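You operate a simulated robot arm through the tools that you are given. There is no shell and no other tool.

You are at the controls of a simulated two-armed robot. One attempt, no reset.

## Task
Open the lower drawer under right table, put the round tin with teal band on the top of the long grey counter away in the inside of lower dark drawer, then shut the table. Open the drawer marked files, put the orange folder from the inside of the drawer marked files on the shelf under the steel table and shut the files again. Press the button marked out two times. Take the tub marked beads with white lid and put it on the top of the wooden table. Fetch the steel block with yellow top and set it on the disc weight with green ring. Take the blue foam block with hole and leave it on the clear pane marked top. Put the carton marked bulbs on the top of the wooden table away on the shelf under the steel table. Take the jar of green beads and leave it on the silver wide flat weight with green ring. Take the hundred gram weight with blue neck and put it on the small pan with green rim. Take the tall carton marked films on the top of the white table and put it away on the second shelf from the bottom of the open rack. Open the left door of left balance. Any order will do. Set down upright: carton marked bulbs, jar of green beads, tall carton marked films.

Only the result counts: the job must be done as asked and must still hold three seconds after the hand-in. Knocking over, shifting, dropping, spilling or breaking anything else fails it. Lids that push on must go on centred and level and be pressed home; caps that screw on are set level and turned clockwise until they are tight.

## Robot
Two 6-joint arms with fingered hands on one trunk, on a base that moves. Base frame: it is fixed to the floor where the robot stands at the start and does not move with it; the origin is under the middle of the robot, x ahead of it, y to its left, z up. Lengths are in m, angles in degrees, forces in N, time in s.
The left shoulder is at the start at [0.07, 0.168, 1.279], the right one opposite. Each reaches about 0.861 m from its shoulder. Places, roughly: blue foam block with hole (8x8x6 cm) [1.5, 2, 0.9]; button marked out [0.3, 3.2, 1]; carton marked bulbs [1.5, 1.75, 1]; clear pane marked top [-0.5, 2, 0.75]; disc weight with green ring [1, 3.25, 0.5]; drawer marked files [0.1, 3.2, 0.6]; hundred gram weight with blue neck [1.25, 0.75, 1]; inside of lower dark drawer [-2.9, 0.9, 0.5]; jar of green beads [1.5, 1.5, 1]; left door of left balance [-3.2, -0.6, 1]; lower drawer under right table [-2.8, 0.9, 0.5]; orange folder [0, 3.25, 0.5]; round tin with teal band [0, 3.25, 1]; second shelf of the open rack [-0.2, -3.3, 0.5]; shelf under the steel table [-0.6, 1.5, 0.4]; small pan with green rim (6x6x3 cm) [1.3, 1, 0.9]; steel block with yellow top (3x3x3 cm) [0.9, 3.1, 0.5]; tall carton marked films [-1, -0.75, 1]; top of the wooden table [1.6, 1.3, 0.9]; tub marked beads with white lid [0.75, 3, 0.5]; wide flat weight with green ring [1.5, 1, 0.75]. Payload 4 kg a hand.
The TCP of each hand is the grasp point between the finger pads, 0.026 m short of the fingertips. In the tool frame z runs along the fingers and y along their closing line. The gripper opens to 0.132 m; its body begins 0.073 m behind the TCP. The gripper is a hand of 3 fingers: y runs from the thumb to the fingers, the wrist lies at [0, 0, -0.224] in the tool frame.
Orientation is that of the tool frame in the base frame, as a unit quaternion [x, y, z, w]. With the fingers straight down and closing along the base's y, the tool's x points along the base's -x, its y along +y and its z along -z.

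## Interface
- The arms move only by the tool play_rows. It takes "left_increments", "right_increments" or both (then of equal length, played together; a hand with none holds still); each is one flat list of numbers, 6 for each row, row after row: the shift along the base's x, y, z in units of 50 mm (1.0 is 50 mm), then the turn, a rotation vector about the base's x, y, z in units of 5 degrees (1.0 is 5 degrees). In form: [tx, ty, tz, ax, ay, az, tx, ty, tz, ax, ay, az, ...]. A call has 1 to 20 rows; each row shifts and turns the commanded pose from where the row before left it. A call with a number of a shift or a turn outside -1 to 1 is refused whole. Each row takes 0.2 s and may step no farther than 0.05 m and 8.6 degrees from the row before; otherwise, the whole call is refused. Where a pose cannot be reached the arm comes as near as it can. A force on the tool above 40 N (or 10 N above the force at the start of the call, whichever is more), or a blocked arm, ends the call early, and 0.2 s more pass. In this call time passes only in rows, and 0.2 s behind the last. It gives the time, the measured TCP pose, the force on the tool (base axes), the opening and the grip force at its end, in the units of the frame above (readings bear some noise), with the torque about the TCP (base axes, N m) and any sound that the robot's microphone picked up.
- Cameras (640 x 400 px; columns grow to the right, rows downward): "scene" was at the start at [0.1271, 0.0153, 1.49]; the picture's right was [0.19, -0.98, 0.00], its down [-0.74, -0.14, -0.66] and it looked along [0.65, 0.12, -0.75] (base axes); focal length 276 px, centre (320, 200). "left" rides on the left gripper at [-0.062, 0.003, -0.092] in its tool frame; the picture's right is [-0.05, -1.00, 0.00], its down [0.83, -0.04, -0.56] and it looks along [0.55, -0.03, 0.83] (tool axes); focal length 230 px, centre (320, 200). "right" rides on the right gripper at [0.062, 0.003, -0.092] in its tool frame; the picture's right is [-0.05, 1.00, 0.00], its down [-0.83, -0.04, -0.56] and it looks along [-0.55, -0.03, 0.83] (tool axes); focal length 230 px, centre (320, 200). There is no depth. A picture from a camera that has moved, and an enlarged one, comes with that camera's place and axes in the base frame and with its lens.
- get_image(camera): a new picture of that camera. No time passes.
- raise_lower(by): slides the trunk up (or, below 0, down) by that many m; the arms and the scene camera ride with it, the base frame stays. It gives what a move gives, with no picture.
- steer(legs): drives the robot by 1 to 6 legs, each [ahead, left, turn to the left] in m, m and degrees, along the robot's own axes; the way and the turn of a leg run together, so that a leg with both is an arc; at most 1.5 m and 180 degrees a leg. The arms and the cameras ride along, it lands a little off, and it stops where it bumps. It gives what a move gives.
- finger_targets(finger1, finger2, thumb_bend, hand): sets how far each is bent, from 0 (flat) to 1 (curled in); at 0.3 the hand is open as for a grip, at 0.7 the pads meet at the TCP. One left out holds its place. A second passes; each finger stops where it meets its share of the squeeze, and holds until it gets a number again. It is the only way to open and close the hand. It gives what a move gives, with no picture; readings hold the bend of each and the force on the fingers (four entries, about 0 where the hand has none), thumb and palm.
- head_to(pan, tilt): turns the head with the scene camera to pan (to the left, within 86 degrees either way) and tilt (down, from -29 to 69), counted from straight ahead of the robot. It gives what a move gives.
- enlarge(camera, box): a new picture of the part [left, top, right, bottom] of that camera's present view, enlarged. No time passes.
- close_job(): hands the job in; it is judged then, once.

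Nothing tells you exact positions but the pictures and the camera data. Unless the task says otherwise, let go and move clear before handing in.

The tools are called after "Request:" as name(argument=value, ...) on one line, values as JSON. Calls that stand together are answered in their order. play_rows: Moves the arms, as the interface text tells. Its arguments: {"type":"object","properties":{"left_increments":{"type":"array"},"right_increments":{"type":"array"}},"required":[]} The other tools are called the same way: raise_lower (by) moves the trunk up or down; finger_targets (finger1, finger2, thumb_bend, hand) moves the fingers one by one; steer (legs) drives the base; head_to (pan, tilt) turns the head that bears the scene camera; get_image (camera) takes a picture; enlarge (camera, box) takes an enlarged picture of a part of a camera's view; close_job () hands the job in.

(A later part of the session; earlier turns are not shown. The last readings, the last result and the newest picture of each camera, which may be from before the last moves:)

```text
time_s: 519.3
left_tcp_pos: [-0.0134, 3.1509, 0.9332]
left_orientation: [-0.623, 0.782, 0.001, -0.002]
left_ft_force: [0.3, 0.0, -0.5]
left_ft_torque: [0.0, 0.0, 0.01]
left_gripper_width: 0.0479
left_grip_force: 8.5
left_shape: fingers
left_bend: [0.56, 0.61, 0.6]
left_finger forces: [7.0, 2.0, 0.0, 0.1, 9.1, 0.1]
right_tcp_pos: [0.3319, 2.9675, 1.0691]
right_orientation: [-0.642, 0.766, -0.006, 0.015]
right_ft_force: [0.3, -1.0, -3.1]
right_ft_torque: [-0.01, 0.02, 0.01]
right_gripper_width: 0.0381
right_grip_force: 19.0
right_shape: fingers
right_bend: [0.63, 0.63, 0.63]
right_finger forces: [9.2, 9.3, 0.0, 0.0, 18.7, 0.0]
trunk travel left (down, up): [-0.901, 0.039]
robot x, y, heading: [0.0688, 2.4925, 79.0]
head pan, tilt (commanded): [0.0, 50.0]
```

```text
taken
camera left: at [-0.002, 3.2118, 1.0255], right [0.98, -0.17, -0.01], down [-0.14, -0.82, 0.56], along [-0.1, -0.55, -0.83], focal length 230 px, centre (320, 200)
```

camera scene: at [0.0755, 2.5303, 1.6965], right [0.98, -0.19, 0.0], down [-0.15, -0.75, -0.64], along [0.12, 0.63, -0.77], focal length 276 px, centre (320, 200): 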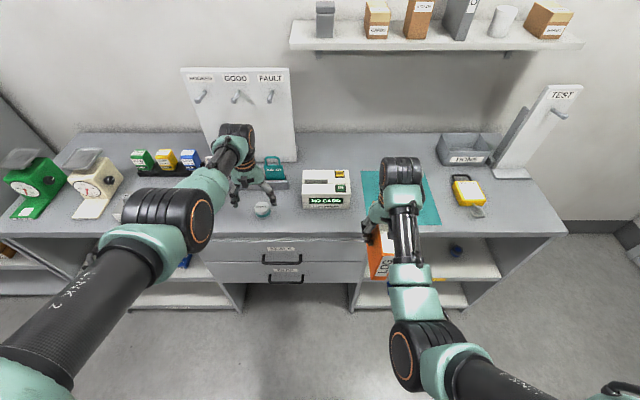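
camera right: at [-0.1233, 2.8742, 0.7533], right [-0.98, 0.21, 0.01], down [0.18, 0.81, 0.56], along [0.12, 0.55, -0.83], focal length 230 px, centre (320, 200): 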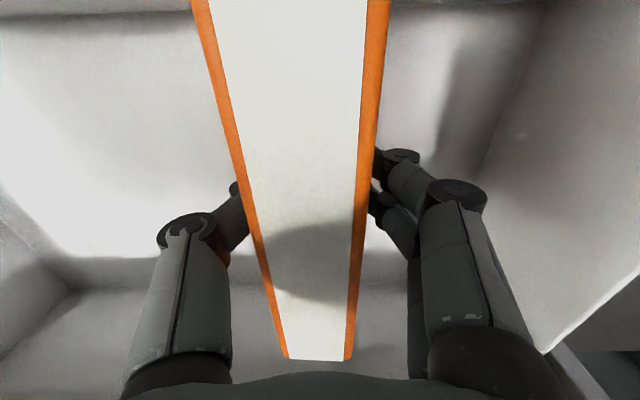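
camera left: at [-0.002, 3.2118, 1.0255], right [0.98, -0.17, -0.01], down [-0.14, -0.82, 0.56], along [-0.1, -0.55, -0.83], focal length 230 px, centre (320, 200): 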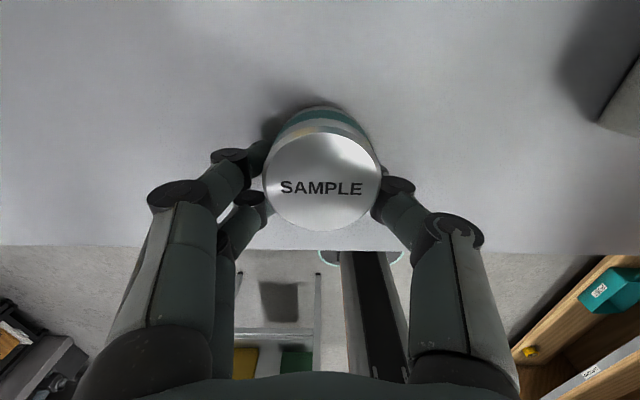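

Tin gripped. Lifting it and backing away from the counter.

Request:
play_rows(left_increments=[0, 0, 0.4, 0, 0, 0, 0, 0, 0.8, 0, 0, 0, 0, 0, 0.8, 0, 0, 0])

Request:
get_image(camera="left")

Request:
steer(legs=[[-0.15, 0, 0]])

Request:
get_image(camera="scene")

```text
time_s: 520.1
left_tcp_pos: [-0.0137, 3.1511, 1.0355]
left_orientation: [-0.622, 0.783, 0.001, -0.003]
left_ft_force: [0.4, 0.4, -0.7]
left_ft_torque: [-0.04, -0.02, 0.02]
left_gripper_width: 0.048
left_grip_force: 9.2
left_shape: fingers
left_bend: [0.56, 0.61, 0.6]
left_finger forces: [6.9, 2.0, 0.0, 0.0, 9.0, 0.0]
right_tcp_pos: [0.3348, 2.9669, 1.068]
right_orientation: [-0.642, 0.767, -0.006, 0.015]
right_ft_force: [0.1, -0.2, -2.8]
right_ft_torque: [-0.03, 0.03, 0.03]
right_gripper_width: 0.0379
right_grip_force: 18.3
right_shape: fingers
right_bend: [0.63, 0.63, 0.63]
right_finger forces: [9.1, 9.3, 0.0, 0.0, 18.6, 0.0]
trunk travel left (down, up): [-0.901, 0.039]
robot x, y, heading: [0.0689, 2.4929, 79.1]
head pan, tilt (commanded): [0.0, 50.0]
```

```text
taken
camera left: at [-0.002, 3.2109, 1.1272], right [0.98, -0.17, -0.01], down [-0.14, -0.82, 0.56], along [-0.1, -0.55, -0.83], focal length 230 px, centre (320, 200)
```

left: 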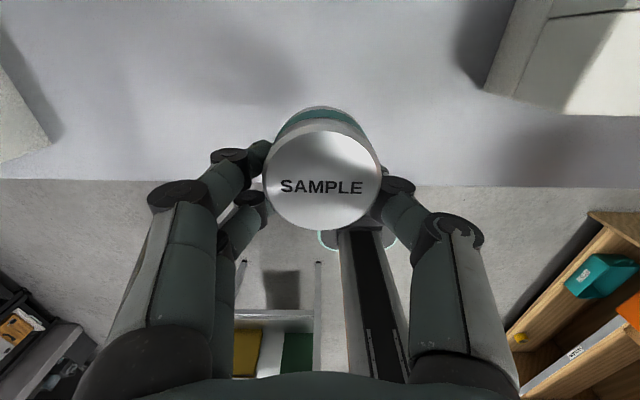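

```text
time_s: 521.5
left_tcp_pos: [-0.0439, 3.0066, 1.033]
left_orientation: [-0.623, 0.782, 0.0, -0.003]
left_ft_force: [0.0, 0.6, -0.5]
left_ft_torque: [-0.05, 0.01, -0.03]
left_gripper_width: 0.0477
left_grip_force: 9.1
left_shape: fingers
left_bend: [0.56, 0.61, 0.6]
left_finger forces: [6.9, 2.2, 0.0, 0.0, 9.1, 0.0]
right_tcp_pos: [0.3045, 2.8243, 1.0657]
right_orientation: [-0.644, 0.765, -0.007, 0.013]
right_ft_force: [-0.2, 0.1, -3.4]
right_ft_torque: [-0.01, 0.02, 0.0]
right_gripper_width: 0.0381
right_grip_force: 17.9
right_shape: fingers
right_bend: [0.63, 0.63, 0.63]
right_finger forces: [9.2, 9.3, 0.0, 0.0, 18.5, 0.0]
trunk travel left (down, up): [-0.901, 0.039]
robot x, y, heading: [0.0369, 2.3414, 78.8]
head pan, tilt (commanded): [0.0, 50.0]
```

```text
taken
camera scene: at [0.0646, 2.4739, 1.6641], right [0.98, -0.19, 0.0], down [-0.14, -0.75, -0.64], along [0.12, 0.63, -0.77], focal length 276 px, centre (320, 200)
```

scene: 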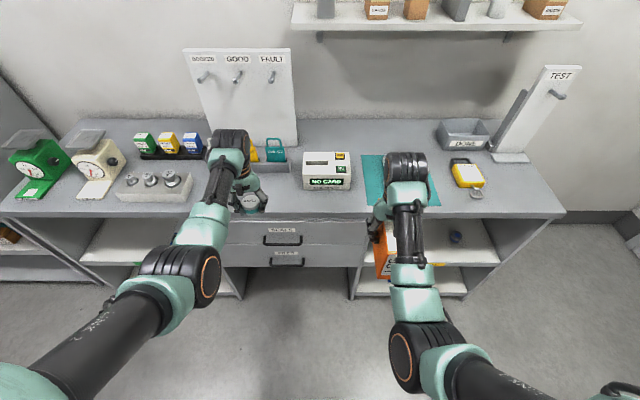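

I now carry the tin (left) and folder (right). Turning west and driving round to the steel table's west side, where its shelf is free.

Request:
steer(legs=[[0, 0, 90]])

Request:
head_to(pan=0, tilt=30)

Request:
get_image(camera="scene")

```text
time_s: 525.7
left_tcp_pos: [-0.6214, 2.2608, 1.0343]
left_orientation: [0.994, -0.111, 0.0, 0.003]
left_ft_force: [-0.8, -0.5, -0.8]
left_ft_torque: [-0.03, 0.01, 0.0]
left_gripper_width: 0.0472
left_grip_force: 8.2
left_shape: fingers
left_bend: [0.56, 0.61, 0.6]
left_finger forces: [6.7, 1.9, 0.0, 0.1, 8.5, 0.0]
right_tcp_pos: [-0.4403, 2.6116, 1.0673]
right_orientation: [0.996, -0.088, -0.006, -0.016]
right_ft_force: [0.2, -0.1, -2.9]
right_ft_torque: [0.02, 0.01, -0.02]
right_gripper_width: 0.0379
right_grip_force: 18.3
right_shape: fingers
right_bend: [0.63, 0.63, 0.64]
right_finger forces: [8.9, 9.1, 0.0, 0.1, 18.1, 0.0]
trunk travel left (down, up): [-0.901, 0.039]
robot x, y, heading: [0.0399, 2.344, 169.3]
head pan, tilt (commanded): [0.0, 50.0]
```

```text
time_s: 526.5
left_tcp_pos: [-0.6212, 2.2616, 1.0339]
left_orientation: [0.994, -0.111, 0.0, 0.003]
left_ft_force: [0.1, -1.1, -0.4]
left_ft_torque: [0.0, -0.03, 0.01]
left_gripper_width: 0.0477
left_grip_force: 9.1
left_shape: fingers
left_bend: [0.56, 0.61, 0.6]
left_finger forces: [6.6, 1.9, 0.1, 0.0, 8.5, 0.1]
right_tcp_pos: [-0.4365, 2.6108, 1.0676]
right_orientation: [0.996, -0.087, -0.006, -0.016]
right_ft_force: [-0.4, 0.0, -3.3]
right_ft_torque: [-0.01, -0.01, 0.01]
right_gripper_width: 0.0379
right_grip_force: 18.0
right_shape: fingers
right_bend: [0.63, 0.63, 0.64]
right_finger forces: [9.0, 9.0, 0.1, 0.0, 18.2, 0.1]
trunk travel left (down, up): [-0.901, 0.039]
robot x, y, heading: [0.0406, 2.3464, 169.0]
head pan, tilt (commanded): [0.0, 30.0]
```

```text
taken
camera scene: at [-0.0992, 2.3705, 1.6939], right [0.19, 0.98, 0.0], down [0.49, -0.09, -0.87], along [-0.85, 0.16, -0.5], focal length 276 px, centre (320, 200)
```

scene: 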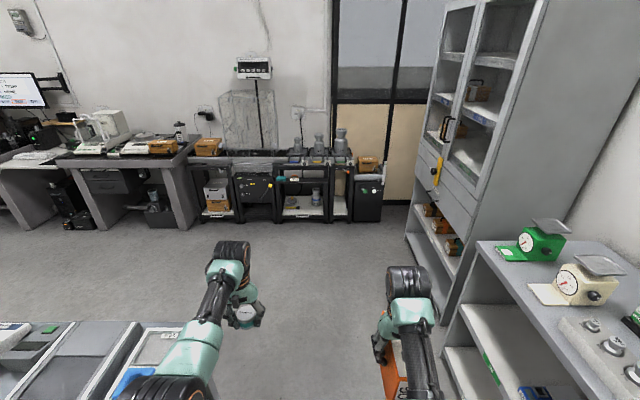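

Clear ahead; the foam block is still on its pane. Driving west and then south alongside the steel table's west side.

Request:
steer(legs=[[1.4, 0.1, 0], [0.25, 0, 0], [0, 0.7, 0]])

Request:
steer(legs=[[0, 0, 180]])

Request:
head_to(pan=0, tilt=40)

Request:
get_image(camera="scene")

```text
time_s: 538.5
left_tcp_pos: [-2.4161, 1.7899, 1.0345]
left_orientation: [0.994, -0.11, 0.001, 0.003]
left_ft_force: [-0.1, -0.3, -1.8]
left_ft_torque: [-0.04, -0.03, 0.02]
left_gripper_width: 0.0477
left_grip_force: 8.3
left_shape: fingers
left_bend: [0.56, 0.61, 0.6]
left_finger forces: [6.6, 1.9, 0.0, 0.1, 8.5, 0.1]
right_tcp_pos: [-2.2329, 2.1386, 1.0681]
right_orientation: [0.996, -0.085, -0.007, -0.015]
right_ft_force: [-0.1, -0.1, -2.9]
right_ft_torque: [0.0, -0.01, -0.04]
right_gripper_width: 0.038
right_grip_force: 17.9
right_shape: fingers
right_bend: [0.63, 0.63, 0.64]
right_finger forces: [8.9, 8.9, 0.0, 0.0, 18.0, 0.0]
trunk travel left (down, up): [-0.901, 0.039]
robot x, y, heading: [-1.7547, 1.8749, 169.7]
head pan, tilt (commanded): [0.0, 30.0]
```

```text
time_s: 546.2
left_tcp_pos: [-1.0939, 1.9475, 1.0337]
left_orientation: [0.118, 0.993, 0.003, 0.0]
left_ft_force: [-0.1, 1.0, -0.1]
left_ft_torque: [-0.02, 0.0, 0.0]
left_gripper_width: 0.0467
left_grip_force: 7.0
left_shape: fingers
left_bend: [0.56, 0.62, 0.6]
left_finger forces: [5.6, 1.3, 0.1, 0.1, 7.7, 0.0]
right_tcp_pos: [-1.2814, 1.6011, 1.0678]
right_orientation: [0.094, 0.995, -0.016, 0.007]
right_ft_force: [0.9, 0.6, -2.7]
right_ft_torque: [-0.02, 0.02, -0.05]
right_gripper_width: 0.0378
right_grip_force: 17.5
right_shape: fingers
right_bend: [0.63, 0.63, 0.64]
right_finger forces: [8.8, 8.7, 0.0, 0.0, 17.6, 0.0]
trunk travel left (down, up): [-0.901, 0.039]
robot x, y, heading: [-1.7557, 1.8752, -11.1]
head pan, tilt (commanded): [0.0, 30.0]
```

```text
time_s: 546.9
left_tcp_pos: [-1.0926, 1.9484, 1.0352]
left_orientation: [0.118, 0.993, 0.003, -0.001]
left_ft_force: [0.0, 1.4, -0.5]
left_ft_torque: [0.02, 0.0, -0.02]
left_gripper_width: 0.047
left_grip_force: 7.5
left_shape: fingers
left_bend: [0.56, 0.62, 0.6]
left_finger forces: [5.6, 1.4, 0.0, 0.0, 7.7, 0.0]
right_tcp_pos: [-1.2807, 1.6002, 1.0665]
right_orientation: [0.094, 0.995, -0.017, 0.006]
right_ft_force: [0.2, 0.3, -3.7]
right_ft_torque: [0.02, 0.03, 0.0]
right_gripper_width: 0.0375
right_grip_force: 17.4
right_shape: fingers
right_bend: [0.63, 0.63, 0.64]
right_finger forces: [8.7, 8.8, 0.0, 0.1, 17.7, 0.0]
trunk travel left (down, up): [-0.901, 0.039]
robot x, y, heading: [-1.7532, 1.8725, -11.4]
head pan, tilt (commanded): [0.0, 40.0]
```

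```text
taken
camera scene: at [-1.6216, 1.8471, 1.6787], right [-0.2, -0.98, 0.0], down [-0.63, 0.13, -0.77], along [0.75, -0.15, -0.64], focal length 276 px, centre (320, 200)
```

scene: 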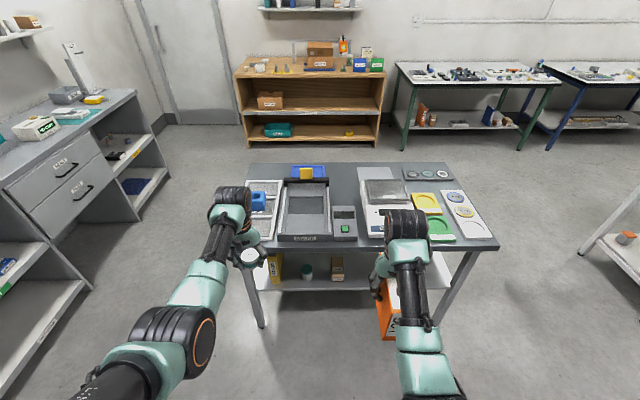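

Facing the steel table from the west. Lowering the trunk to look under at the shelf.

Request:
raise_lower(by=-0.4)

Request:
head_to(pan=-5, tilt=35)

Request:
get_image(camera="scene")

Request:
enlarge(camera="scene", box=[200, 140, 460, 300])

```text
time_s: 550.7
left_tcp_pos: [-1.0944, 1.9471, 0.6348]
left_orientation: [0.119, 0.993, 0.003, -0.001]
left_ft_force: [-0.4, -1.0, -1.2]
left_ft_torque: [-0.03, 0.02, -0.01]
left_gripper_width: 0.0468
left_grip_force: 7.2
left_shape: fingers
left_bend: [0.56, 0.62, 0.6]
left_finger forces: [5.6, 1.4, 0.1, 0.0, 7.7, 0.0]
right_tcp_pos: [-1.2815, 1.6014, 0.6685]
right_orientation: [0.093, 0.995, -0.017, 0.007]
right_ft_force: [0.7, 0.3, -2.5]
right_ft_torque: [0.01, 0.03, -0.01]
right_gripper_width: 0.0374
right_grip_force: 17.2
right_shape: fingers
right_bend: [0.63, 0.63, 0.64]
right_finger forces: [8.8, 8.7, 0.1, 0.0, 17.5, 0.0]
trunk travel left (down, up): [-0.501, 0.439]
robot x, y, heading: [-1.7541, 1.8757, -11.5]
head pan, tilt (commanded): [0.0, 40.0]
```

```text
time_s: 551.4
left_tcp_pos: [-1.0932, 1.9476, 0.6336]
left_orientation: [0.118, 0.993, 0.003, 0.0]
left_ft_force: [0.2, -1.2, -1.7]
left_ft_torque: [-0.02, 0.03, -0.01]
left_gripper_width: 0.0467
left_grip_force: 7.4
left_shape: fingers
left_bend: [0.56, 0.62, 0.6]
left_finger forces: [5.6, 1.4, 0.0, 0.0, 7.7, 0.1]
right_tcp_pos: [-1.2803, 1.6005, 0.6672]
right_orientation: [0.093, 0.996, -0.016, 0.006]
right_ft_force: [0.8, 0.2, -3.3]
right_ft_torque: [0.01, 0.0, -0.02]
right_gripper_width: 0.0375
right_grip_force: 17.7
right_shape: fingers
right_bend: [0.63, 0.63, 0.64]
right_finger forces: [8.7, 8.5, 0.0, 0.1, 17.5, 0.0]
trunk travel left (down, up): [-0.501, 0.439]
robot x, y, heading: [-1.7521, 1.8744, -11.6]
head pan, tilt (commanded): [-5.0, 35.0]
```

```text
taken
camera scene: at [-1.6207, 1.8391, 1.2862], right [-0.28, -0.96, 0.0], down [-0.55, 0.16, -0.82], along [0.79, -0.23, -0.57], focal length 276 px, centre (320, 200)
```

scene: 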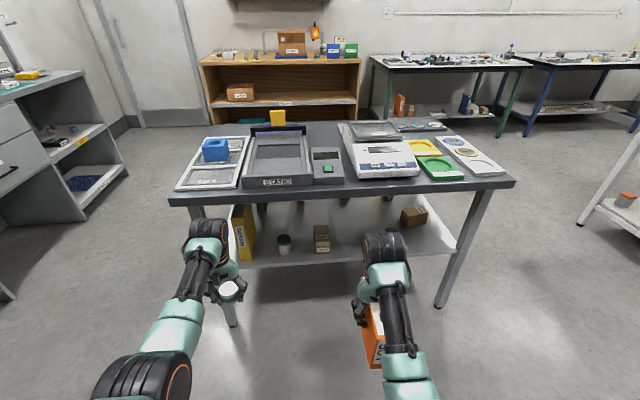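

```text
2.46 times, centred on (330, 220) of scene
camera zoom: at [-1.6207, 1.8391, 1.2862], right [-0.28, -0.96, 0.0], down [-0.55, 0.16, -0.82], along [0.79, -0.23, -0.57], focal length 680 px, centre (295, 151)
```

zoom: 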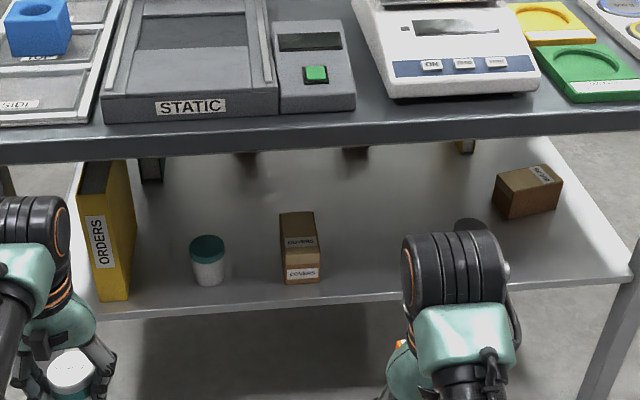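

The shelf has a free stretch of about 27 cm between the COVERS box and the grey can, around y ≈ 1.42. I'll pull the left hand back, and pitch the right hand forward so the folder points ahead and can slide in standing on its end.

Request:
play_rows(right_increments=[0, 0, 0, -0.199, -0.98, 0, 0, 0, 0, -0.199, -0.98, 0, 0, 0, 0, -0.199, -0.98, 0, 0, 0, 0, -0.199, -0.98, 0, 0, 0, 0, -0.199, -0.98, 0, 0, 0, 0, -0.199, -0.98, 0, 0, 0, 0, -0.199, -0.98, 0, 0, 0, 0, -0.199, -0.98, 0, 0, 0, 0, -0.199, -0.98, 0, 0, 0, 0, -0.199, -0.98, 0, 0, 0, 0, -0.199, -0.98, 0, 0, 0, 0, -0.199, -0.98, 0, 0, 0, 0, -0.199, -0.98, 0, 0, 0, 0, -0.199, -0.98, 0, 0, 0, 0, -0.199, -0.98, 0, 0, 0, 0, -0.199, -0.98, 0])

Request:
play_rows(left_increments=[-0.9, 0.19, 0, 0, 0, 0, -0.9, 0.19, 0, 0, 0, 0, -0.9, 0.19, 0, 0, 0, 0, -0.8, 0.17, 0, 0, 0, 0])

Request:
get_image(camera="scene")

Request:
get_image(camera="right")

```text
time_s: 552.3
left_tcp_pos: [-1.0938, 1.9476, 0.6343]
left_orientation: [0.118, 0.993, 0.002, -0.001]
left_ft_force: [-1.1, 0.6, 0.0]
left_ft_torque: [-0.01, 0.0, 0.01]
left_gripper_width: 0.0469
left_grip_force: 7.1
left_shape: fingers
left_bend: [0.56, 0.62, 0.6]
left_finger forces: [5.6, 1.3, 0.1, 0.0, 7.7, 0.0]
right_tcp_pos: [-1.229, 1.5504, 0.7452]
right_orientation: [0.097, 0.964, -0.082, 0.233]
right_ft_force: [0.2, 0.0, -3.2]
right_ft_torque: [0.02, 0.04, 0.01]
right_gripper_width: 0.0375
right_grip_force: 18.2
right_shape: fingers
right_bend: [0.63, 0.63, 0.64]
right_finger forces: [9.3, 9.1, 0.0, 0.0, 18.3, 0.0]
trunk travel left (down, up): [-0.501, 0.439]
robot x, y, heading: [-1.7552, 1.8734, -11.5]
head pan, tilt (commanded): [-5.0, 35.0]
stopped in row 4 (right hand): the arm was blocked; the commanded pose is now the measured one
```

```text
time_s: 553.3
left_tcp_pos: [-1.2688, 1.9851, 0.6325]
left_orientation: [0.119, 0.993, 0.004, 0.001]
left_ft_force: [-0.6, 0.6, -0.7]
left_ft_torque: [-0.03, -0.02, -0.05]
left_gripper_width: 0.0468
left_grip_force: 7.2
left_shape: fingers
left_bend: [0.56, 0.62, 0.6]
left_finger forces: [5.7, 1.5, 0.1, 0.0, 7.6, 0.0]
right_tcp_pos: [-1.2293, 1.5504, 0.7463]
right_orientation: [0.098, 0.964, -0.082, 0.235]
right_ft_force: [-0.1, 0.2, -3.1]
right_ft_torque: [0.04, 0.09, -0.03]
right_gripper_width: 0.0374
right_grip_force: 18.3
right_shape: fingers
right_bend: [0.63, 0.63, 0.64]
right_finger forces: [9.3, 9.1, 0.0, 0.1, 18.2, 0.1]
trunk travel left (down, up): [-0.501, 0.439]
robot x, y, heading: [-1.7553, 1.8746, -11.4]
head pan, tilt (commanded): [-5.0, 35.0]
```

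```text
taken
camera scene: at [-1.6217, 1.8392, 1.2864], right [-0.28, -0.96, 0.0], down [-0.55, 0.16, -0.82], along [0.79, -0.23, -0.57], focal length 276 px, centre (320, 200)
```

scene: 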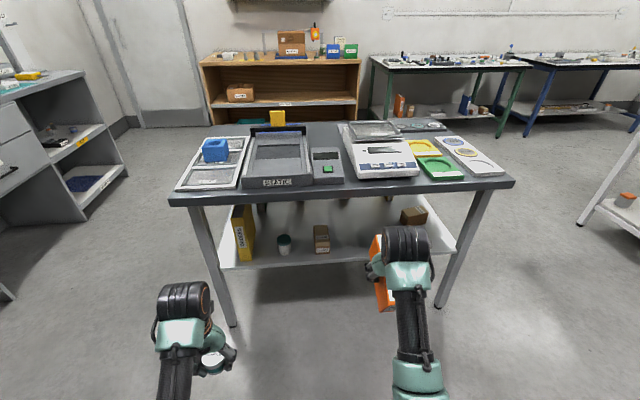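

```text
taken
camera right: at [-1.3231, 1.5818, 0.7973], right [0.27, 0.96, -0.09], down [0.47, -0.05, 0.88], along [0.84, -0.28, -0.47], focal length 230 px, centre (320, 200)
```

right: 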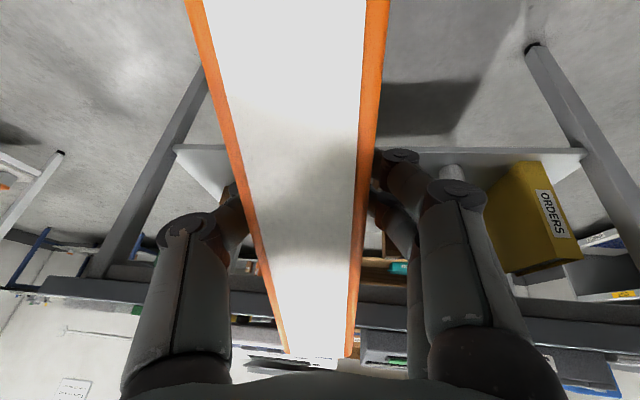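

The arm was too folded to pitch further. Lowering the trunk, extending the right hand forward, and pitching again.

Request:
raise_lower(by=-0.2)

Request:
play_rows(right_increments=[0.9, -0.18, 0.1, 0, 0, 0, 0.9, -0.18, 0, -0.199, -0.98, 0, 0.6, -0.12, 0, -0.199, -0.98, 0, 0, 0, 0, -0.199, -0.98, 0, 0, 0, 0, -0.199, -0.98, 0, 0, 0, 0, -0.199, -0.98, 0, 0, 0, 0, -0.199, -0.98, 0, 0, 0, 0, -0.199, -0.98, 0, 0, 0, 0, -0.199, -0.98, 0, 0, 0, 0, -0.199, -0.98, 0])

Request:
get_image(camera="scene")

```text
time_s: 555.5
left_tcp_pos: [-1.268, 1.9841, 0.4323]
left_orientation: [0.118, 0.993, 0.003, 0.001]
left_ft_force: [-0.3, -0.1, -0.7]
left_ft_torque: [0.01, 0.02, -0.02]
left_gripper_width: 0.0469
left_grip_force: 7.2
left_shape: fingers
left_bend: [0.56, 0.62, 0.6]
left_finger forces: [5.5, 1.5, 0.0, 0.0, 7.6, 0.1]
right_tcp_pos: [-1.2294, 1.551, 0.5453]
right_orientation: [0.099, 0.964, -0.083, 0.233]
right_ft_force: [0.6, 0.9, -3.1]
right_ft_torque: [0.03, 0.03, 0.01]
right_gripper_width: 0.0376
right_grip_force: 18.0
right_shape: fingers
right_bend: [0.63, 0.63, 0.64]
right_finger forces: [9.3, 9.0, 0.0, 0.1, 18.1, 0.1]
trunk travel left (down, up): [-0.301, 0.639]
robot x, y, heading: [-1.7527, 1.8747, -11.8]
head pan, tilt (commanded): [-5.0, 35.0]
```

```text
time_s: 557.7
left_tcp_pos: [-1.2661, 1.9849, 0.431]
left_orientation: [0.119, 0.993, 0.003, 0.001]
left_ft_force: [0.2, 0.3, -0.7]
left_ft_torque: [0.01, 0.0, -0.02]
left_gripper_width: 0.0468
left_grip_force: 7.0
left_shape: fingers
left_bend: [0.56, 0.62, 0.6]
left_finger forces: [5.5, 1.3, 0.1, 0.0, 7.6, 0.1]
right_tcp_pos: [-1.1082, 1.5292, 0.5497]
right_orientation: [0.103, 0.797, -0.11, 0.585]
right_ft_force: [-0.1, -0.2, -2.4]
right_ft_torque: [0.04, 0.06, 0.0]
right_gripper_width: 0.0376
right_grip_force: 18.5
right_shape: fingers
right_bend: [0.63, 0.63, 0.64]
right_finger forces: [9.5, 9.0, 0.0, 0.0, 18.6, 0.0]
trunk travel left (down, up): [-0.301, 0.639]
robot x, y, heading: [-1.7564, 1.8659, -11.7]
head pan, tilt (commanded): [-5.0, 35.0]
```

```text
taken
camera scene: at [-1.6208, 1.839, 1.0862], right [-0.28, -0.96, 0.0], down [-0.55, 0.16, -0.82], along [0.79, -0.23, -0.57], focal length 276 px, centre (320, 200)
```

scene: 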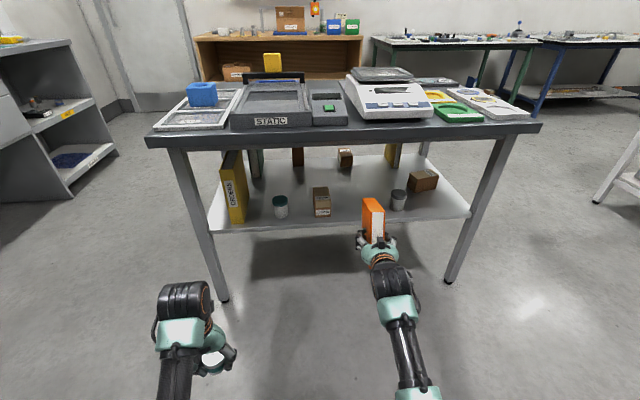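

The folder now stands upright ahead of the hand. Pitching the last few degrees and rolling forward to slide it over the shelf.

Request:
play_rows(right_increments=[0, -0.1, 0, 0.08, -1.0, 0, 0, -0.1, 0, 0.08, -1.0, 0])

Request:
steer(legs=[[0.2, 0, 0]])

Request:
get_image(camera="scene")

Request:
enlarge(camera="scene", box=[200, 120, 480, 290])

```text
time_s: 558.3
left_tcp_pos: [-1.2676, 1.9846, 0.432]
left_orientation: [0.119, 0.993, 0.004, 0.001]
left_ft_force: [-0.3, -0.2, -1.0]
left_ft_torque: [-0.02, 0.0, 0.0]
left_gripper_width: 0.0468
left_grip_force: 7.3
left_shape: fingers
left_bend: [0.56, 0.62, 0.6]
left_finger forces: [5.5, 1.4, 0.1, 0.0, 7.6, 0.0]
right_tcp_pos: [-1.1078, 1.5186, 0.5497]
right_orientation: [0.117, 0.743, -0.096, 0.652]
right_ft_force: [0.0, 0.1, -2.6]
right_ft_torque: [0.04, 0.09, 0.01]
right_gripper_width: 0.0373
right_grip_force: 18.4
right_shape: fingers
right_bend: [0.63, 0.63, 0.64]
right_finger forces: [9.5, 9.0, 0.0, 0.0, 18.6, 0.0]
trunk travel left (down, up): [-0.301, 0.639]
robot x, y, heading: [-1.7529, 1.8731, -11.9]
head pan, tilt (commanded): [-5.0, 35.0]
```

```text
time_s: 559.9
left_tcp_pos: [-1.075, 1.9491, 0.4312]
left_orientation: [0.115, 0.993, 0.004, 0.0]
left_ft_force: [0.9, -0.1, -0.2]
left_ft_torque: [-0.01, 0.03, -0.02]
left_gripper_width: 0.0467
left_grip_force: 7.3
left_shape: fingers
left_bend: [0.56, 0.62, 0.6]
left_finger forces: [5.6, 1.4, 0.0, 0.0, 7.5, 0.0]
right_tcp_pos: [-0.914, 1.484, 0.5506]
right_orientation: [0.115, 0.744, -0.095, 0.651]
right_ft_force: [0.1, 0.3, -3.7]
right_ft_torque: [0.02, 0.07, 0.01]
right_gripper_width: 0.0376
right_grip_force: 19.1
right_shape: fingers
right_bend: [0.63, 0.63, 0.64]
right_finger forces: [9.6, 8.9, 0.0, 0.0, 18.7, 0.0]
trunk travel left (down, up): [-0.301, 0.639]
robot x, y, heading: [-1.5618, 1.8349, -11.0]
head pan, tilt (commanded): [-5.0, 35.0]
```

```text
taken
camera scene: at [-1.4277, 1.8013, 1.0861], right [-0.28, -0.96, 0.0], down [-0.55, 0.16, -0.82], along [0.79, -0.23, -0.57], focal length 276 px, centre (320, 200)
```

scene: 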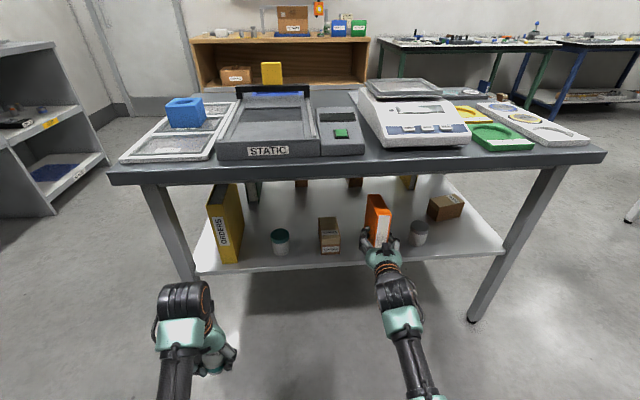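

```text
2.29 times, centred on (340, 205) of scene
camera zoom: at [-1.4277, 1.8013, 1.0861], right [-0.28, -0.96, 0.0], down [-0.55, 0.16, -0.82], along [0.79, -0.23, -0.57], focal length 632 px, centre (274, 189)
```

zoom: 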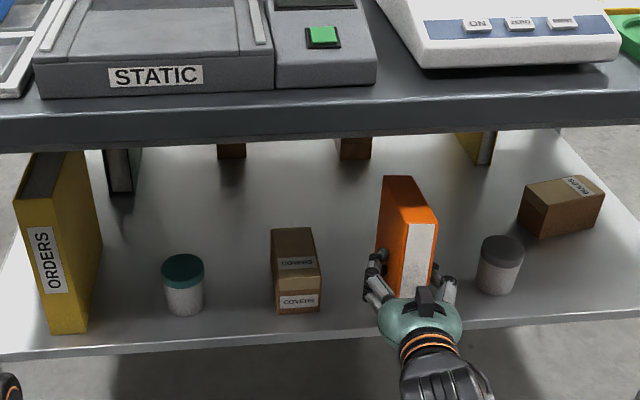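

The folder is over the shelf, between the COVERS box and the can. Moving 7 cm further in, then lowering.

Request:
play_rows(right_increments=[0.7, -0.05, 0, 0, 0, 0, 0.7, -0.05, 0, 0, 0, 0])

Request:
play_rows(right_increments=[0, 0, -0.5, 0, 0, 0])

Request:
enlarge(camera="scene", box=[200, 120, 480, 290])

```text
time_s: 560.5
left_tcp_pos: [-1.0762, 1.9483, 0.4322]
left_orientation: [0.115, 0.993, 0.004, 0.0]
left_ft_force: [-0.3, 0.3, -1.6]
left_ft_torque: [-0.01, -0.02, -0.01]
left_gripper_width: 0.047
left_grip_force: 7.3
left_shape: fingers
left_bend: [0.56, 0.62, 0.6]
left_finger forces: [5.6, 1.5, 0.0, 0.0, 7.6, 0.1]
right_tcp_pos: [-0.8434, 1.4797, 0.5472]
right_orientation: [0.115, 0.745, -0.094, 0.651]
right_ft_force: [0.6, 0.0, -3.2]
right_ft_torque: [0.06, 0.1, -0.03]
right_gripper_width: 0.0378
right_grip_force: 18.4
right_shape: fingers
right_bend: [0.63, 0.63, 0.64]
right_finger forces: [9.6, 8.8, 0.0, 0.0, 18.5, 0.0]
trunk travel left (down, up): [-0.301, 0.639]
robot x, y, heading: [-1.5669, 1.8368, -11.2]
head pan, tilt (commanded): [-5.0, 35.0]
```

```text
time_s: 560.9
left_tcp_pos: [-1.0754, 1.9486, 0.4314]
left_orientation: [0.115, 0.993, 0.003, 0.0]
left_ft_force: [-0.5, -0.2, -1.9]
left_ft_torque: [-0.02, -0.01, 0.01]
left_gripper_width: 0.0469
left_grip_force: 7.2
left_shape: fingers
left_bend: [0.56, 0.62, 0.6]
left_finger forces: [5.6, 1.4, 0.0, 0.0, 7.5, 0.0]
right_tcp_pos: [-0.8431, 1.4797, 0.5254]
right_orientation: [0.114, 0.743, -0.094, 0.652]
right_ft_force: [0.5, -0.3, -2.9]
right_ft_torque: [0.06, 0.09, 0.02]
right_gripper_width: 0.0374
right_grip_force: 18.7
right_shape: fingers
right_bend: [0.63, 0.63, 0.64]
right_finger forces: [9.6, 8.8, 0.0, 0.0, 18.5, 0.1]
trunk travel left (down, up): [-0.301, 0.639]
robot x, y, heading: [-1.5623, 1.8342, -10.9]
head pan, tilt (commanded): [-5.0, 35.0]
```

```text
2.29 times, centred on (340, 205) of scene
camera zoom: at [-1.4281, 1.8014, 1.0862], right [-0.28, -0.96, 0.0], down [-0.55, 0.16, -0.82], along [0.79, -0.23, -0.57], focal length 632 px, centre (274, 189)
```

zoom: 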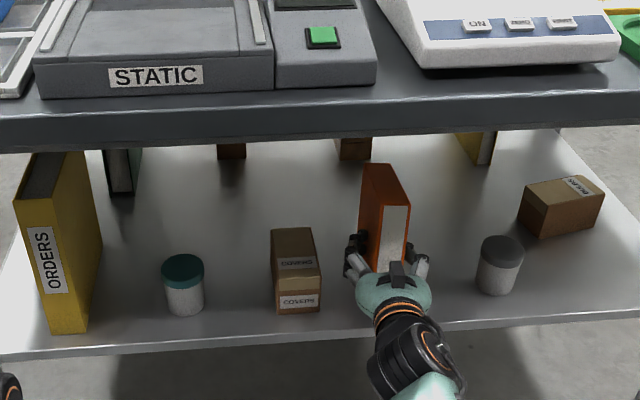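

Well inside now. Lowering the rest of the way in steps.

Request:
play_rows(right_increments=[0, 0, -0.3, 0, 0, 0])

Request:
play_rows(right_increments=[0, 0, -0.16, 0, 0, 0])

```text
time_s: 561.3
left_tcp_pos: [-1.076, 1.9494, 0.4316]
left_orientation: [0.115, 0.993, 0.004, 0.001]
left_ft_force: [0.4, 0.8, -0.5]
left_ft_torque: [-0.02, 0.02, -0.02]
left_gripper_width: 0.0467
left_grip_force: 7.5
left_shape: fingers
left_bend: [0.56, 0.62, 0.6]
left_finger forces: [5.6, 1.4, 0.1, 0.1, 7.6, 0.0]
right_tcp_pos: [-0.8438, 1.4796, 0.5118]
right_orientation: [0.114, 0.743, -0.094, 0.653]
right_ft_force: [-0.4, 0.0, -1.6]
right_ft_torque: [-0.06, -0.1, -0.01]
right_gripper_width: 0.0376
right_grip_force: 19.3
right_shape: fingers
right_bend: [0.63, 0.64, 0.64]
right_finger forces: [8.3, 10.6, 0.0, 0.0, 19.1, 0.0]
trunk travel left (down, up): [-0.301, 0.639]
robot x, y, heading: [-1.5619, 1.8354, -11.2]
head pan, tilt (commanded): [-5.0, 35.0]
```

```text
time_s: 561.7
left_tcp_pos: [-1.077, 1.9495, 0.4332]
left_orientation: [0.116, 0.993, 0.003, 0.001]
left_ft_force: [-0.4, 0.2, -1.3]
left_ft_torque: [0.01, 0.04, 0.02]
left_gripper_width: 0.0469
left_grip_force: 7.5
left_shape: fingers
left_bend: [0.56, 0.62, 0.6]
left_finger forces: [5.5, 1.4, 0.0, 0.0, 7.6, 0.0]
right_tcp_pos: [-0.8442, 1.4797, 0.5065]
right_orientation: [0.115, 0.742, -0.095, 0.654]
right_ft_force: [-1.4, 0.8, 5.5]
right_ft_torque: [-0.15, -0.3, 0.02]
right_gripper_width: 0.0374
right_grip_force: 19.4
right_shape: fingers
right_bend: [0.63, 0.65, 0.64]
right_finger forces: [8.1, 11.8, 0.0, 0.0, 18.9, 0.1]
trunk travel left (down, up): [-0.301, 0.639]
robot x, y, heading: [-1.5632, 1.8348, -11.2]
head pan, tilt (commanded): [-5.0, 35.0]
```

The far lower corner touches. Pitching the last 7° while settling so it stands flat on the shelf.

Request:
play_rows(right_increments=[0, 0, -0.1, -0.21, -0.7, 0, 0, 0, -0.12, -0.21, -0.7, 0])

Request:
enlarge(camera="scene", box=[280, 150, 440, 270])

```text
time_s: 562.3
left_tcp_pos: [-1.0767, 1.9502, 0.4327]
left_orientation: [0.114, 0.993, 0.002, 0.003]
left_ft_force: [1.1, -0.3, -0.3]
left_ft_torque: [0.01, 0.02, 0.0]
left_gripper_width: 0.0471
left_grip_force: 6.5
left_shape: fingers
left_bend: [0.56, 0.62, 0.6]
left_finger forces: [5.7, 1.4, 0.0, 0.0, 7.6, 0.0]
right_tcp_pos: [-0.844, 1.4748, 0.5042]
right_orientation: [0.122, 0.727, -0.108, 0.667]
right_ft_force: [2.2, 8.5, 20.9]
right_ft_torque: [0.09, -0.6, 0.3]
right_gripper_width: 0.0376
right_grip_force: 19.6
right_shape: fingers
right_bend: [0.63, 0.65, 0.64]
right_finger forces: [12.0, 12.6, 0.0, 0.0, 15.2, 0.0]
right hand out of reach, approached as far as the arm can: row 1, 2
trunk travel left (down, up): [-0.301, 0.639]
robot x, y, heading: [-1.5597, 1.8361, -11.3]
head pan, tilt (commanded): [-5.0, 35.0]
```

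```text
3.33 times, centred on (360, 210) of scene
camera zoom: at [-1.4315, 1.804, 1.087], right [-0.28, -0.96, 0.0], down [-0.55, 0.16, -0.82], along [0.79, -0.23, -0.57], focal length 921 px, centre (187, 167)
```

zoom: 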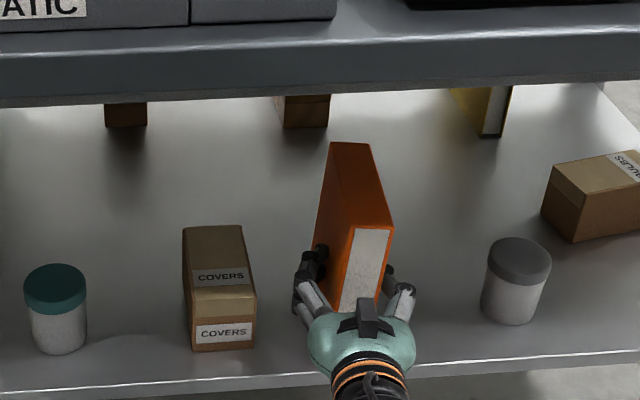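

It can't pitch further, but the tilt is small. I'll loosen the fingers just slightly so the folder settles flat while still guided on both sides.

Request:
finger_targets(hand="right", finger1=0.58, finger2=0.58, thumb_bend=0.59)

Request:
enlarge(camera="scene", box=[280, 150, 440, 270])

Request:
get_image(camera="right")

```text
time_s: 563.3
left_tcp_pos: [-1.0769, 1.9493, 0.4314]
left_orientation: [0.115, 0.993, 0.004, 0.0]
left_ft_force: [0.4, 0.9, 0.1]
left_ft_torque: [-0.04, 0.0, 0.0]
left_gripper_width: 0.0469
left_grip_force: 7.6
left_shape: fingers
left_bend: [0.56, 0.62, 0.6]
left_finger forces: [5.6, 1.4, 0.1, 0.0, 7.6, 0.0]
right_tcp_pos: [-0.8473, 1.4726, 0.4974]
right_orientation: [0.123, 0.731, -0.108, 0.663]
right_ft_force: [-0.4, -0.2, 0.1]
right_ft_torque: [0.01, 0.03, 0.02]
right_gripper_width: 0.043
right_grip_force: 0.3
right_shape: fingers
right_bend: [0.56, 0.57, 0.59]
right_finger forces: [0.4, 0.2, 0.0, 0.1, 0.3, 0.0]
trunk travel left (down, up): [-0.301, 0.639]
robot x, y, heading: [-1.5679, 1.8336, -11.4]
head pan, tilt (commanded): [-5.0, 35.0]
```

```text
3.33 times, centred on (360, 210) of scene
camera zoom: at [-1.4286, 1.8016, 1.0862], right [-0.28, -0.96, 0.0], down [-0.55, 0.16, -0.82], along [0.79, -0.23, -0.57], focal length 921 px, centre (187, 167)
```

zoom: 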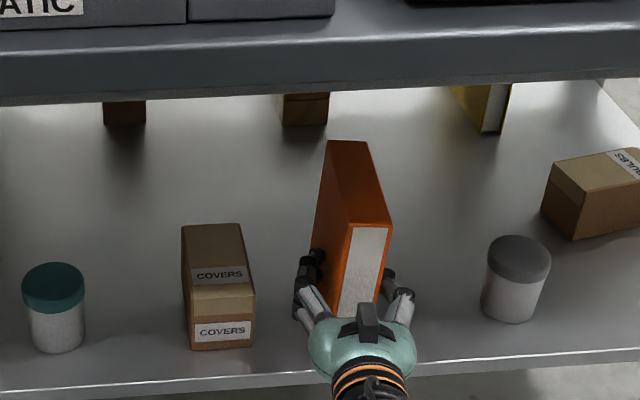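

```text
taken
camera right: at [-0.9386, 1.5067, 0.4436], right [0.33, 0.94, 0.06], down [-0.46, 0.11, 0.88], along [0.82, -0.31, 0.47], focal length 230 px, centre (320, 200)
```

right: 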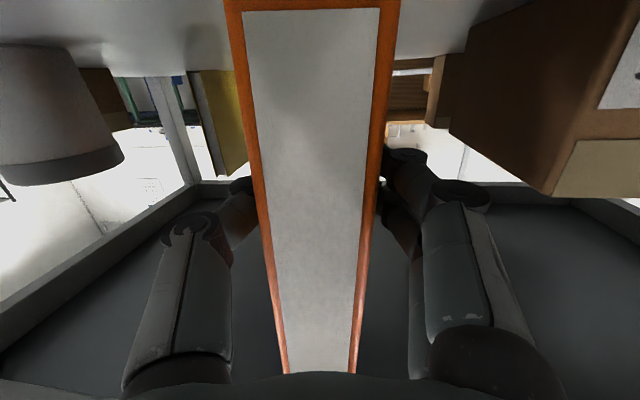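

The folder stands by itself now. Opening further and checking.

Request:
finger_targets(hand="right", finger1=0.5, finger2=0.5, thumb_bend=0.5)

Request:
enlarge(camera="scene", box=[280, 150, 440, 270])

```text
time_s: 564.3
left_tcp_pos: [-1.0751, 1.9498, 0.4323]
left_orientation: [0.115, 0.993, 0.003, 0.001]
left_ft_force: [0.6, 0.2, -0.3]
left_ft_torque: [-0.04, 0.0, 0.02]
left_gripper_width: 0.0469
left_grip_force: 7.8
left_shape: fingers
left_bend: [0.56, 0.62, 0.6]
left_finger forces: [5.5, 1.3, 0.0, 0.1, 7.6, 0.0]
right_tcp_pos: [-0.8459, 1.4717, 0.4968]
right_orientation: [0.122, 0.73, -0.108, 0.663]
right_ft_force: [0.7, 0.3, -0.1]
right_ft_torque: [-0.01, -0.01, 0.01]
right_gripper_width: 0.0671
right_grip_force: 0.0
right_shape: fingers
right_bend: [0.5, 0.5, 0.5]
right_finger forces: [0.0, 0.0, 0.0, 0.1, 0.0, 0.0]
trunk travel left (down, up): [-0.301, 0.639]
robot x, y, heading: [-1.5633, 1.8383, -11.1]
head pan, tilt (commanded): [-5.0, 35.0]
```

```text
3.33 times, centred on (360, 210) of scene
camera zoom: at [-1.4287, 1.8017, 1.0863], right [-0.28, -0.96, 0.0], down [-0.55, 0.16, -0.82], along [0.79, -0.23, -0.57], focal length 921 px, centre (187, 167)
```

zoom: 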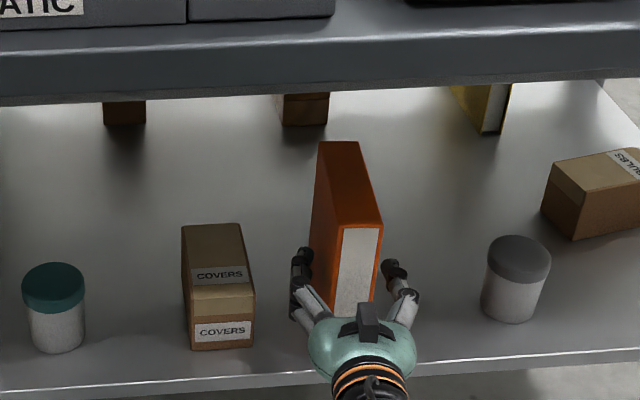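

It stands freely. Withdrawing the hand straight back along its axis.

Request:
play_rows(right_increments=[-0.5, 0.15, 0, 0, 0, 0, -0.9, 0.27, 0, 0, 0, 0, -0.9, 0.27, 0, 0, 0, 0, -0.9, 0.27, 0, 0, 0, 0])

Request:
steer(legs=[[-0.25, 0, 0]])

Request:
get_image(camera="scene")

```text
time_s: 565.3
left_tcp_pos: [-1.0771, 1.9503, 0.4314]
left_orientation: [0.116, 0.993, 0.004, 0.001]
left_ft_force: [0.3, 0.2, -0.9]
left_ft_torque: [-0.01, 0.02, 0.01]
left_gripper_width: 0.0465
left_grip_force: 7.2
left_shape: fingers
left_bend: [0.56, 0.62, 0.6]
left_finger forces: [5.6, 1.5, 0.0, 0.1, 7.6, 0.1]
right_tcp_pos: [-1.0048, 1.5177, 0.4971]
right_orientation: [0.119, 0.729, -0.111, 0.665]
right_ft_force: [-0.6, 0.2, 0.0]
right_ft_torque: [-0.02, -0.02, -0.02]
right_gripper_width: 0.0671
right_grip_force: 0.0
right_shape: fingers
right_bend: [0.5, 0.5, 0.5]
right_finger forces: [0.0, 0.0, 0.0, 0.1, 0.0, 0.0]
trunk travel left (down, up): [-0.301, 0.639]
robot x, y, heading: [-1.5619, 1.8329, -11.1]
head pan, tilt (commanded): [-5.0, 35.0]
```

```text
time_s: 567.1
left_tcp_pos: [-1.3208, 1.9968, 0.4321]
left_orientation: [0.117, 0.993, 0.003, 0.002]
left_ft_force: [-0.3, -0.3, -1.3]
left_ft_torque: [-0.01, 0.01, -0.03]
left_gripper_width: 0.0466
left_grip_force: 7.6
left_shape: fingers
left_bend: [0.56, 0.62, 0.6]
left_finger forces: [5.7, 1.3, 0.1, 0.0, 7.7, 0.1]
right_tcp_pos: [-1.2524, 1.5636, 0.4939]
right_orientation: [0.12, 0.731, -0.11, 0.663]
right_ft_force: [-0.3, -0.1, 0.1]
right_ft_torque: [-0.01, 0.0, 0.0]
right_gripper_width: 0.0674
right_grip_force: 0.0
right_shape: fingers
right_bend: [0.5, 0.5, 0.5]
right_finger forces: [0.1, 0.0, 0.0, 0.0, 0.0, 0.0]
trunk travel left (down, up): [-0.301, 0.639]
robot x, y, heading: [-1.806, 1.882, -11.4]
head pan, tilt (commanded): [-5.0, 35.0]
```

```text
taken
camera scene: at [-1.6741, 1.8499, 1.0864], right [-0.28, -0.96, 0.0], down [-0.55, 0.16, -0.82], along [0.79, -0.23, -0.57], focal length 276 px, centre (320, 200)
```

scene: 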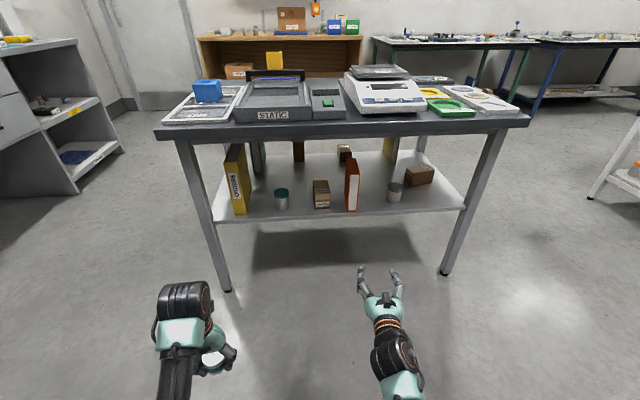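

The orange folder stands on the shelf under the steel table. Last job: the tin into the lower dark drawer. Turning round to the west tables.

Request:
steer(legs=[[0, 0, 180]])

Request:
steer(legs=[[0, 0.95, 0]])

Request:
head_to(pan=5, tilt=25)

Request:
get_image(camera="scene")

```text
time_s: 574.9
left_tcp_pos: [-2.2967, 1.7733, 0.433]
left_orientation: [0.993, -0.119, -0.002, 0.002]
left_ft_force: [-0.6, 0.6, -1.4]
left_ft_torque: [0.03, 0.01, -0.03]
left_gripper_width: 0.0464
left_grip_force: 6.8
left_shape: fingers
left_bend: [0.56, 0.62, 0.6]
left_finger forces: [5.3, 1.1, 0.0, 0.0, 6.7, 0.0]
right_tcp_pos: [-2.3613, 2.2055, 0.4936]
right_orientation: [0.731, -0.123, -0.662, -0.113]
right_ft_force: [-0.2, 0.0, 0.1]
right_ft_torque: [-0.02, -0.04, 0.0]
right_gripper_width: 0.0671
right_grip_force: 0.0
right_shape: fingers
right_bend: [0.5, 0.5, 0.5]
right_finger forces: [0.0, 0.0, 0.0, 0.1, 0.0, 0.0]
trunk travel left (down, up): [-0.301, 0.639]
robot x, y, heading: [-1.8105, 1.8841, 168.4]
head pan, tilt (commanded): [-5.0, 35.0]
```

```text
time_s: 579.8
left_tcp_pos: [-2.4774, 0.8369, 0.4321]
left_orientation: [0.994, -0.112, -0.001, 0.002]
left_ft_force: [0.1, 0.0, -0.4]
left_ft_torque: [0.03, -0.01, 0.03]
left_gripper_width: 0.0461
left_grip_force: 7.0
left_shape: fingers
left_bend: [0.56, 0.62, 0.6]
left_finger forces: [5.5, 1.2, 0.0, 0.0, 6.7, 0.0]
right_tcp_pos: [-2.5485, 1.2689, 0.4938]
right_orientation: [0.731, -0.118, -0.663, -0.109]
right_ft_force: [0.9, -0.4, 0.4]
right_ft_torque: [0.0, 0.04, 0.01]
right_gripper_width: 0.0674
right_grip_force: 0.1
right_shape: fingers
right_bend: [0.5, 0.5, 0.5]
right_finger forces: [0.0, 0.0, 0.0, 0.1, 0.1, 0.1]
trunk travel left (down, up): [-0.301, 0.639]
robot x, y, heading: [-1.9882, 0.9531, 168.9]
head pan, tilt (commanded): [-5.0, 35.0]
```

```text
time_s: 580.5
left_tcp_pos: [-2.479, 0.8353, 0.4314]
left_orientation: [0.994, -0.113, 0.0, 0.003]
left_ft_force: [-0.9, -0.1, -0.9]
left_ft_torque: [0.0, -0.02, -0.01]
left_gripper_width: 0.046
left_grip_force: 6.7
left_shape: fingers
left_bend: [0.56, 0.62, 0.6]
left_finger forces: [5.4, 1.1, 0.1, 0.0, 6.7, 0.1]
right_tcp_pos: [-2.5484, 1.268, 0.4938]
right_orientation: [0.732, -0.117, -0.662, -0.109]
right_ft_force: [0.3, -0.3, 0.3]
right_ft_torque: [0.03, 0.02, 0.02]
right_gripper_width: 0.0673
right_grip_force: 0.0
right_shape: fingers
right_bend: [0.5, 0.5, 0.5]
right_finger forces: [0.1, 0.0, 0.0, 0.1, 0.1, 0.0]
trunk travel left (down, up): [-0.301, 0.639]
robot x, y, heading: [-1.9925, 0.9515, 169.2]
head pan, tilt (commanded): [5.0, 25.0]
```

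```text
taken
camera scene: at [-2.1323, 0.9727, 1.102], right [0.1, 0.99, 0.0], down [0.42, -0.04, -0.91], along [-0.9, 0.09, -0.42], focal length 276 px, centre (320, 200)
```

scene: 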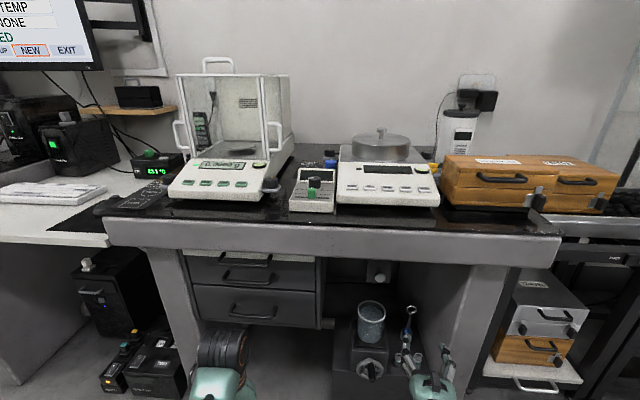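

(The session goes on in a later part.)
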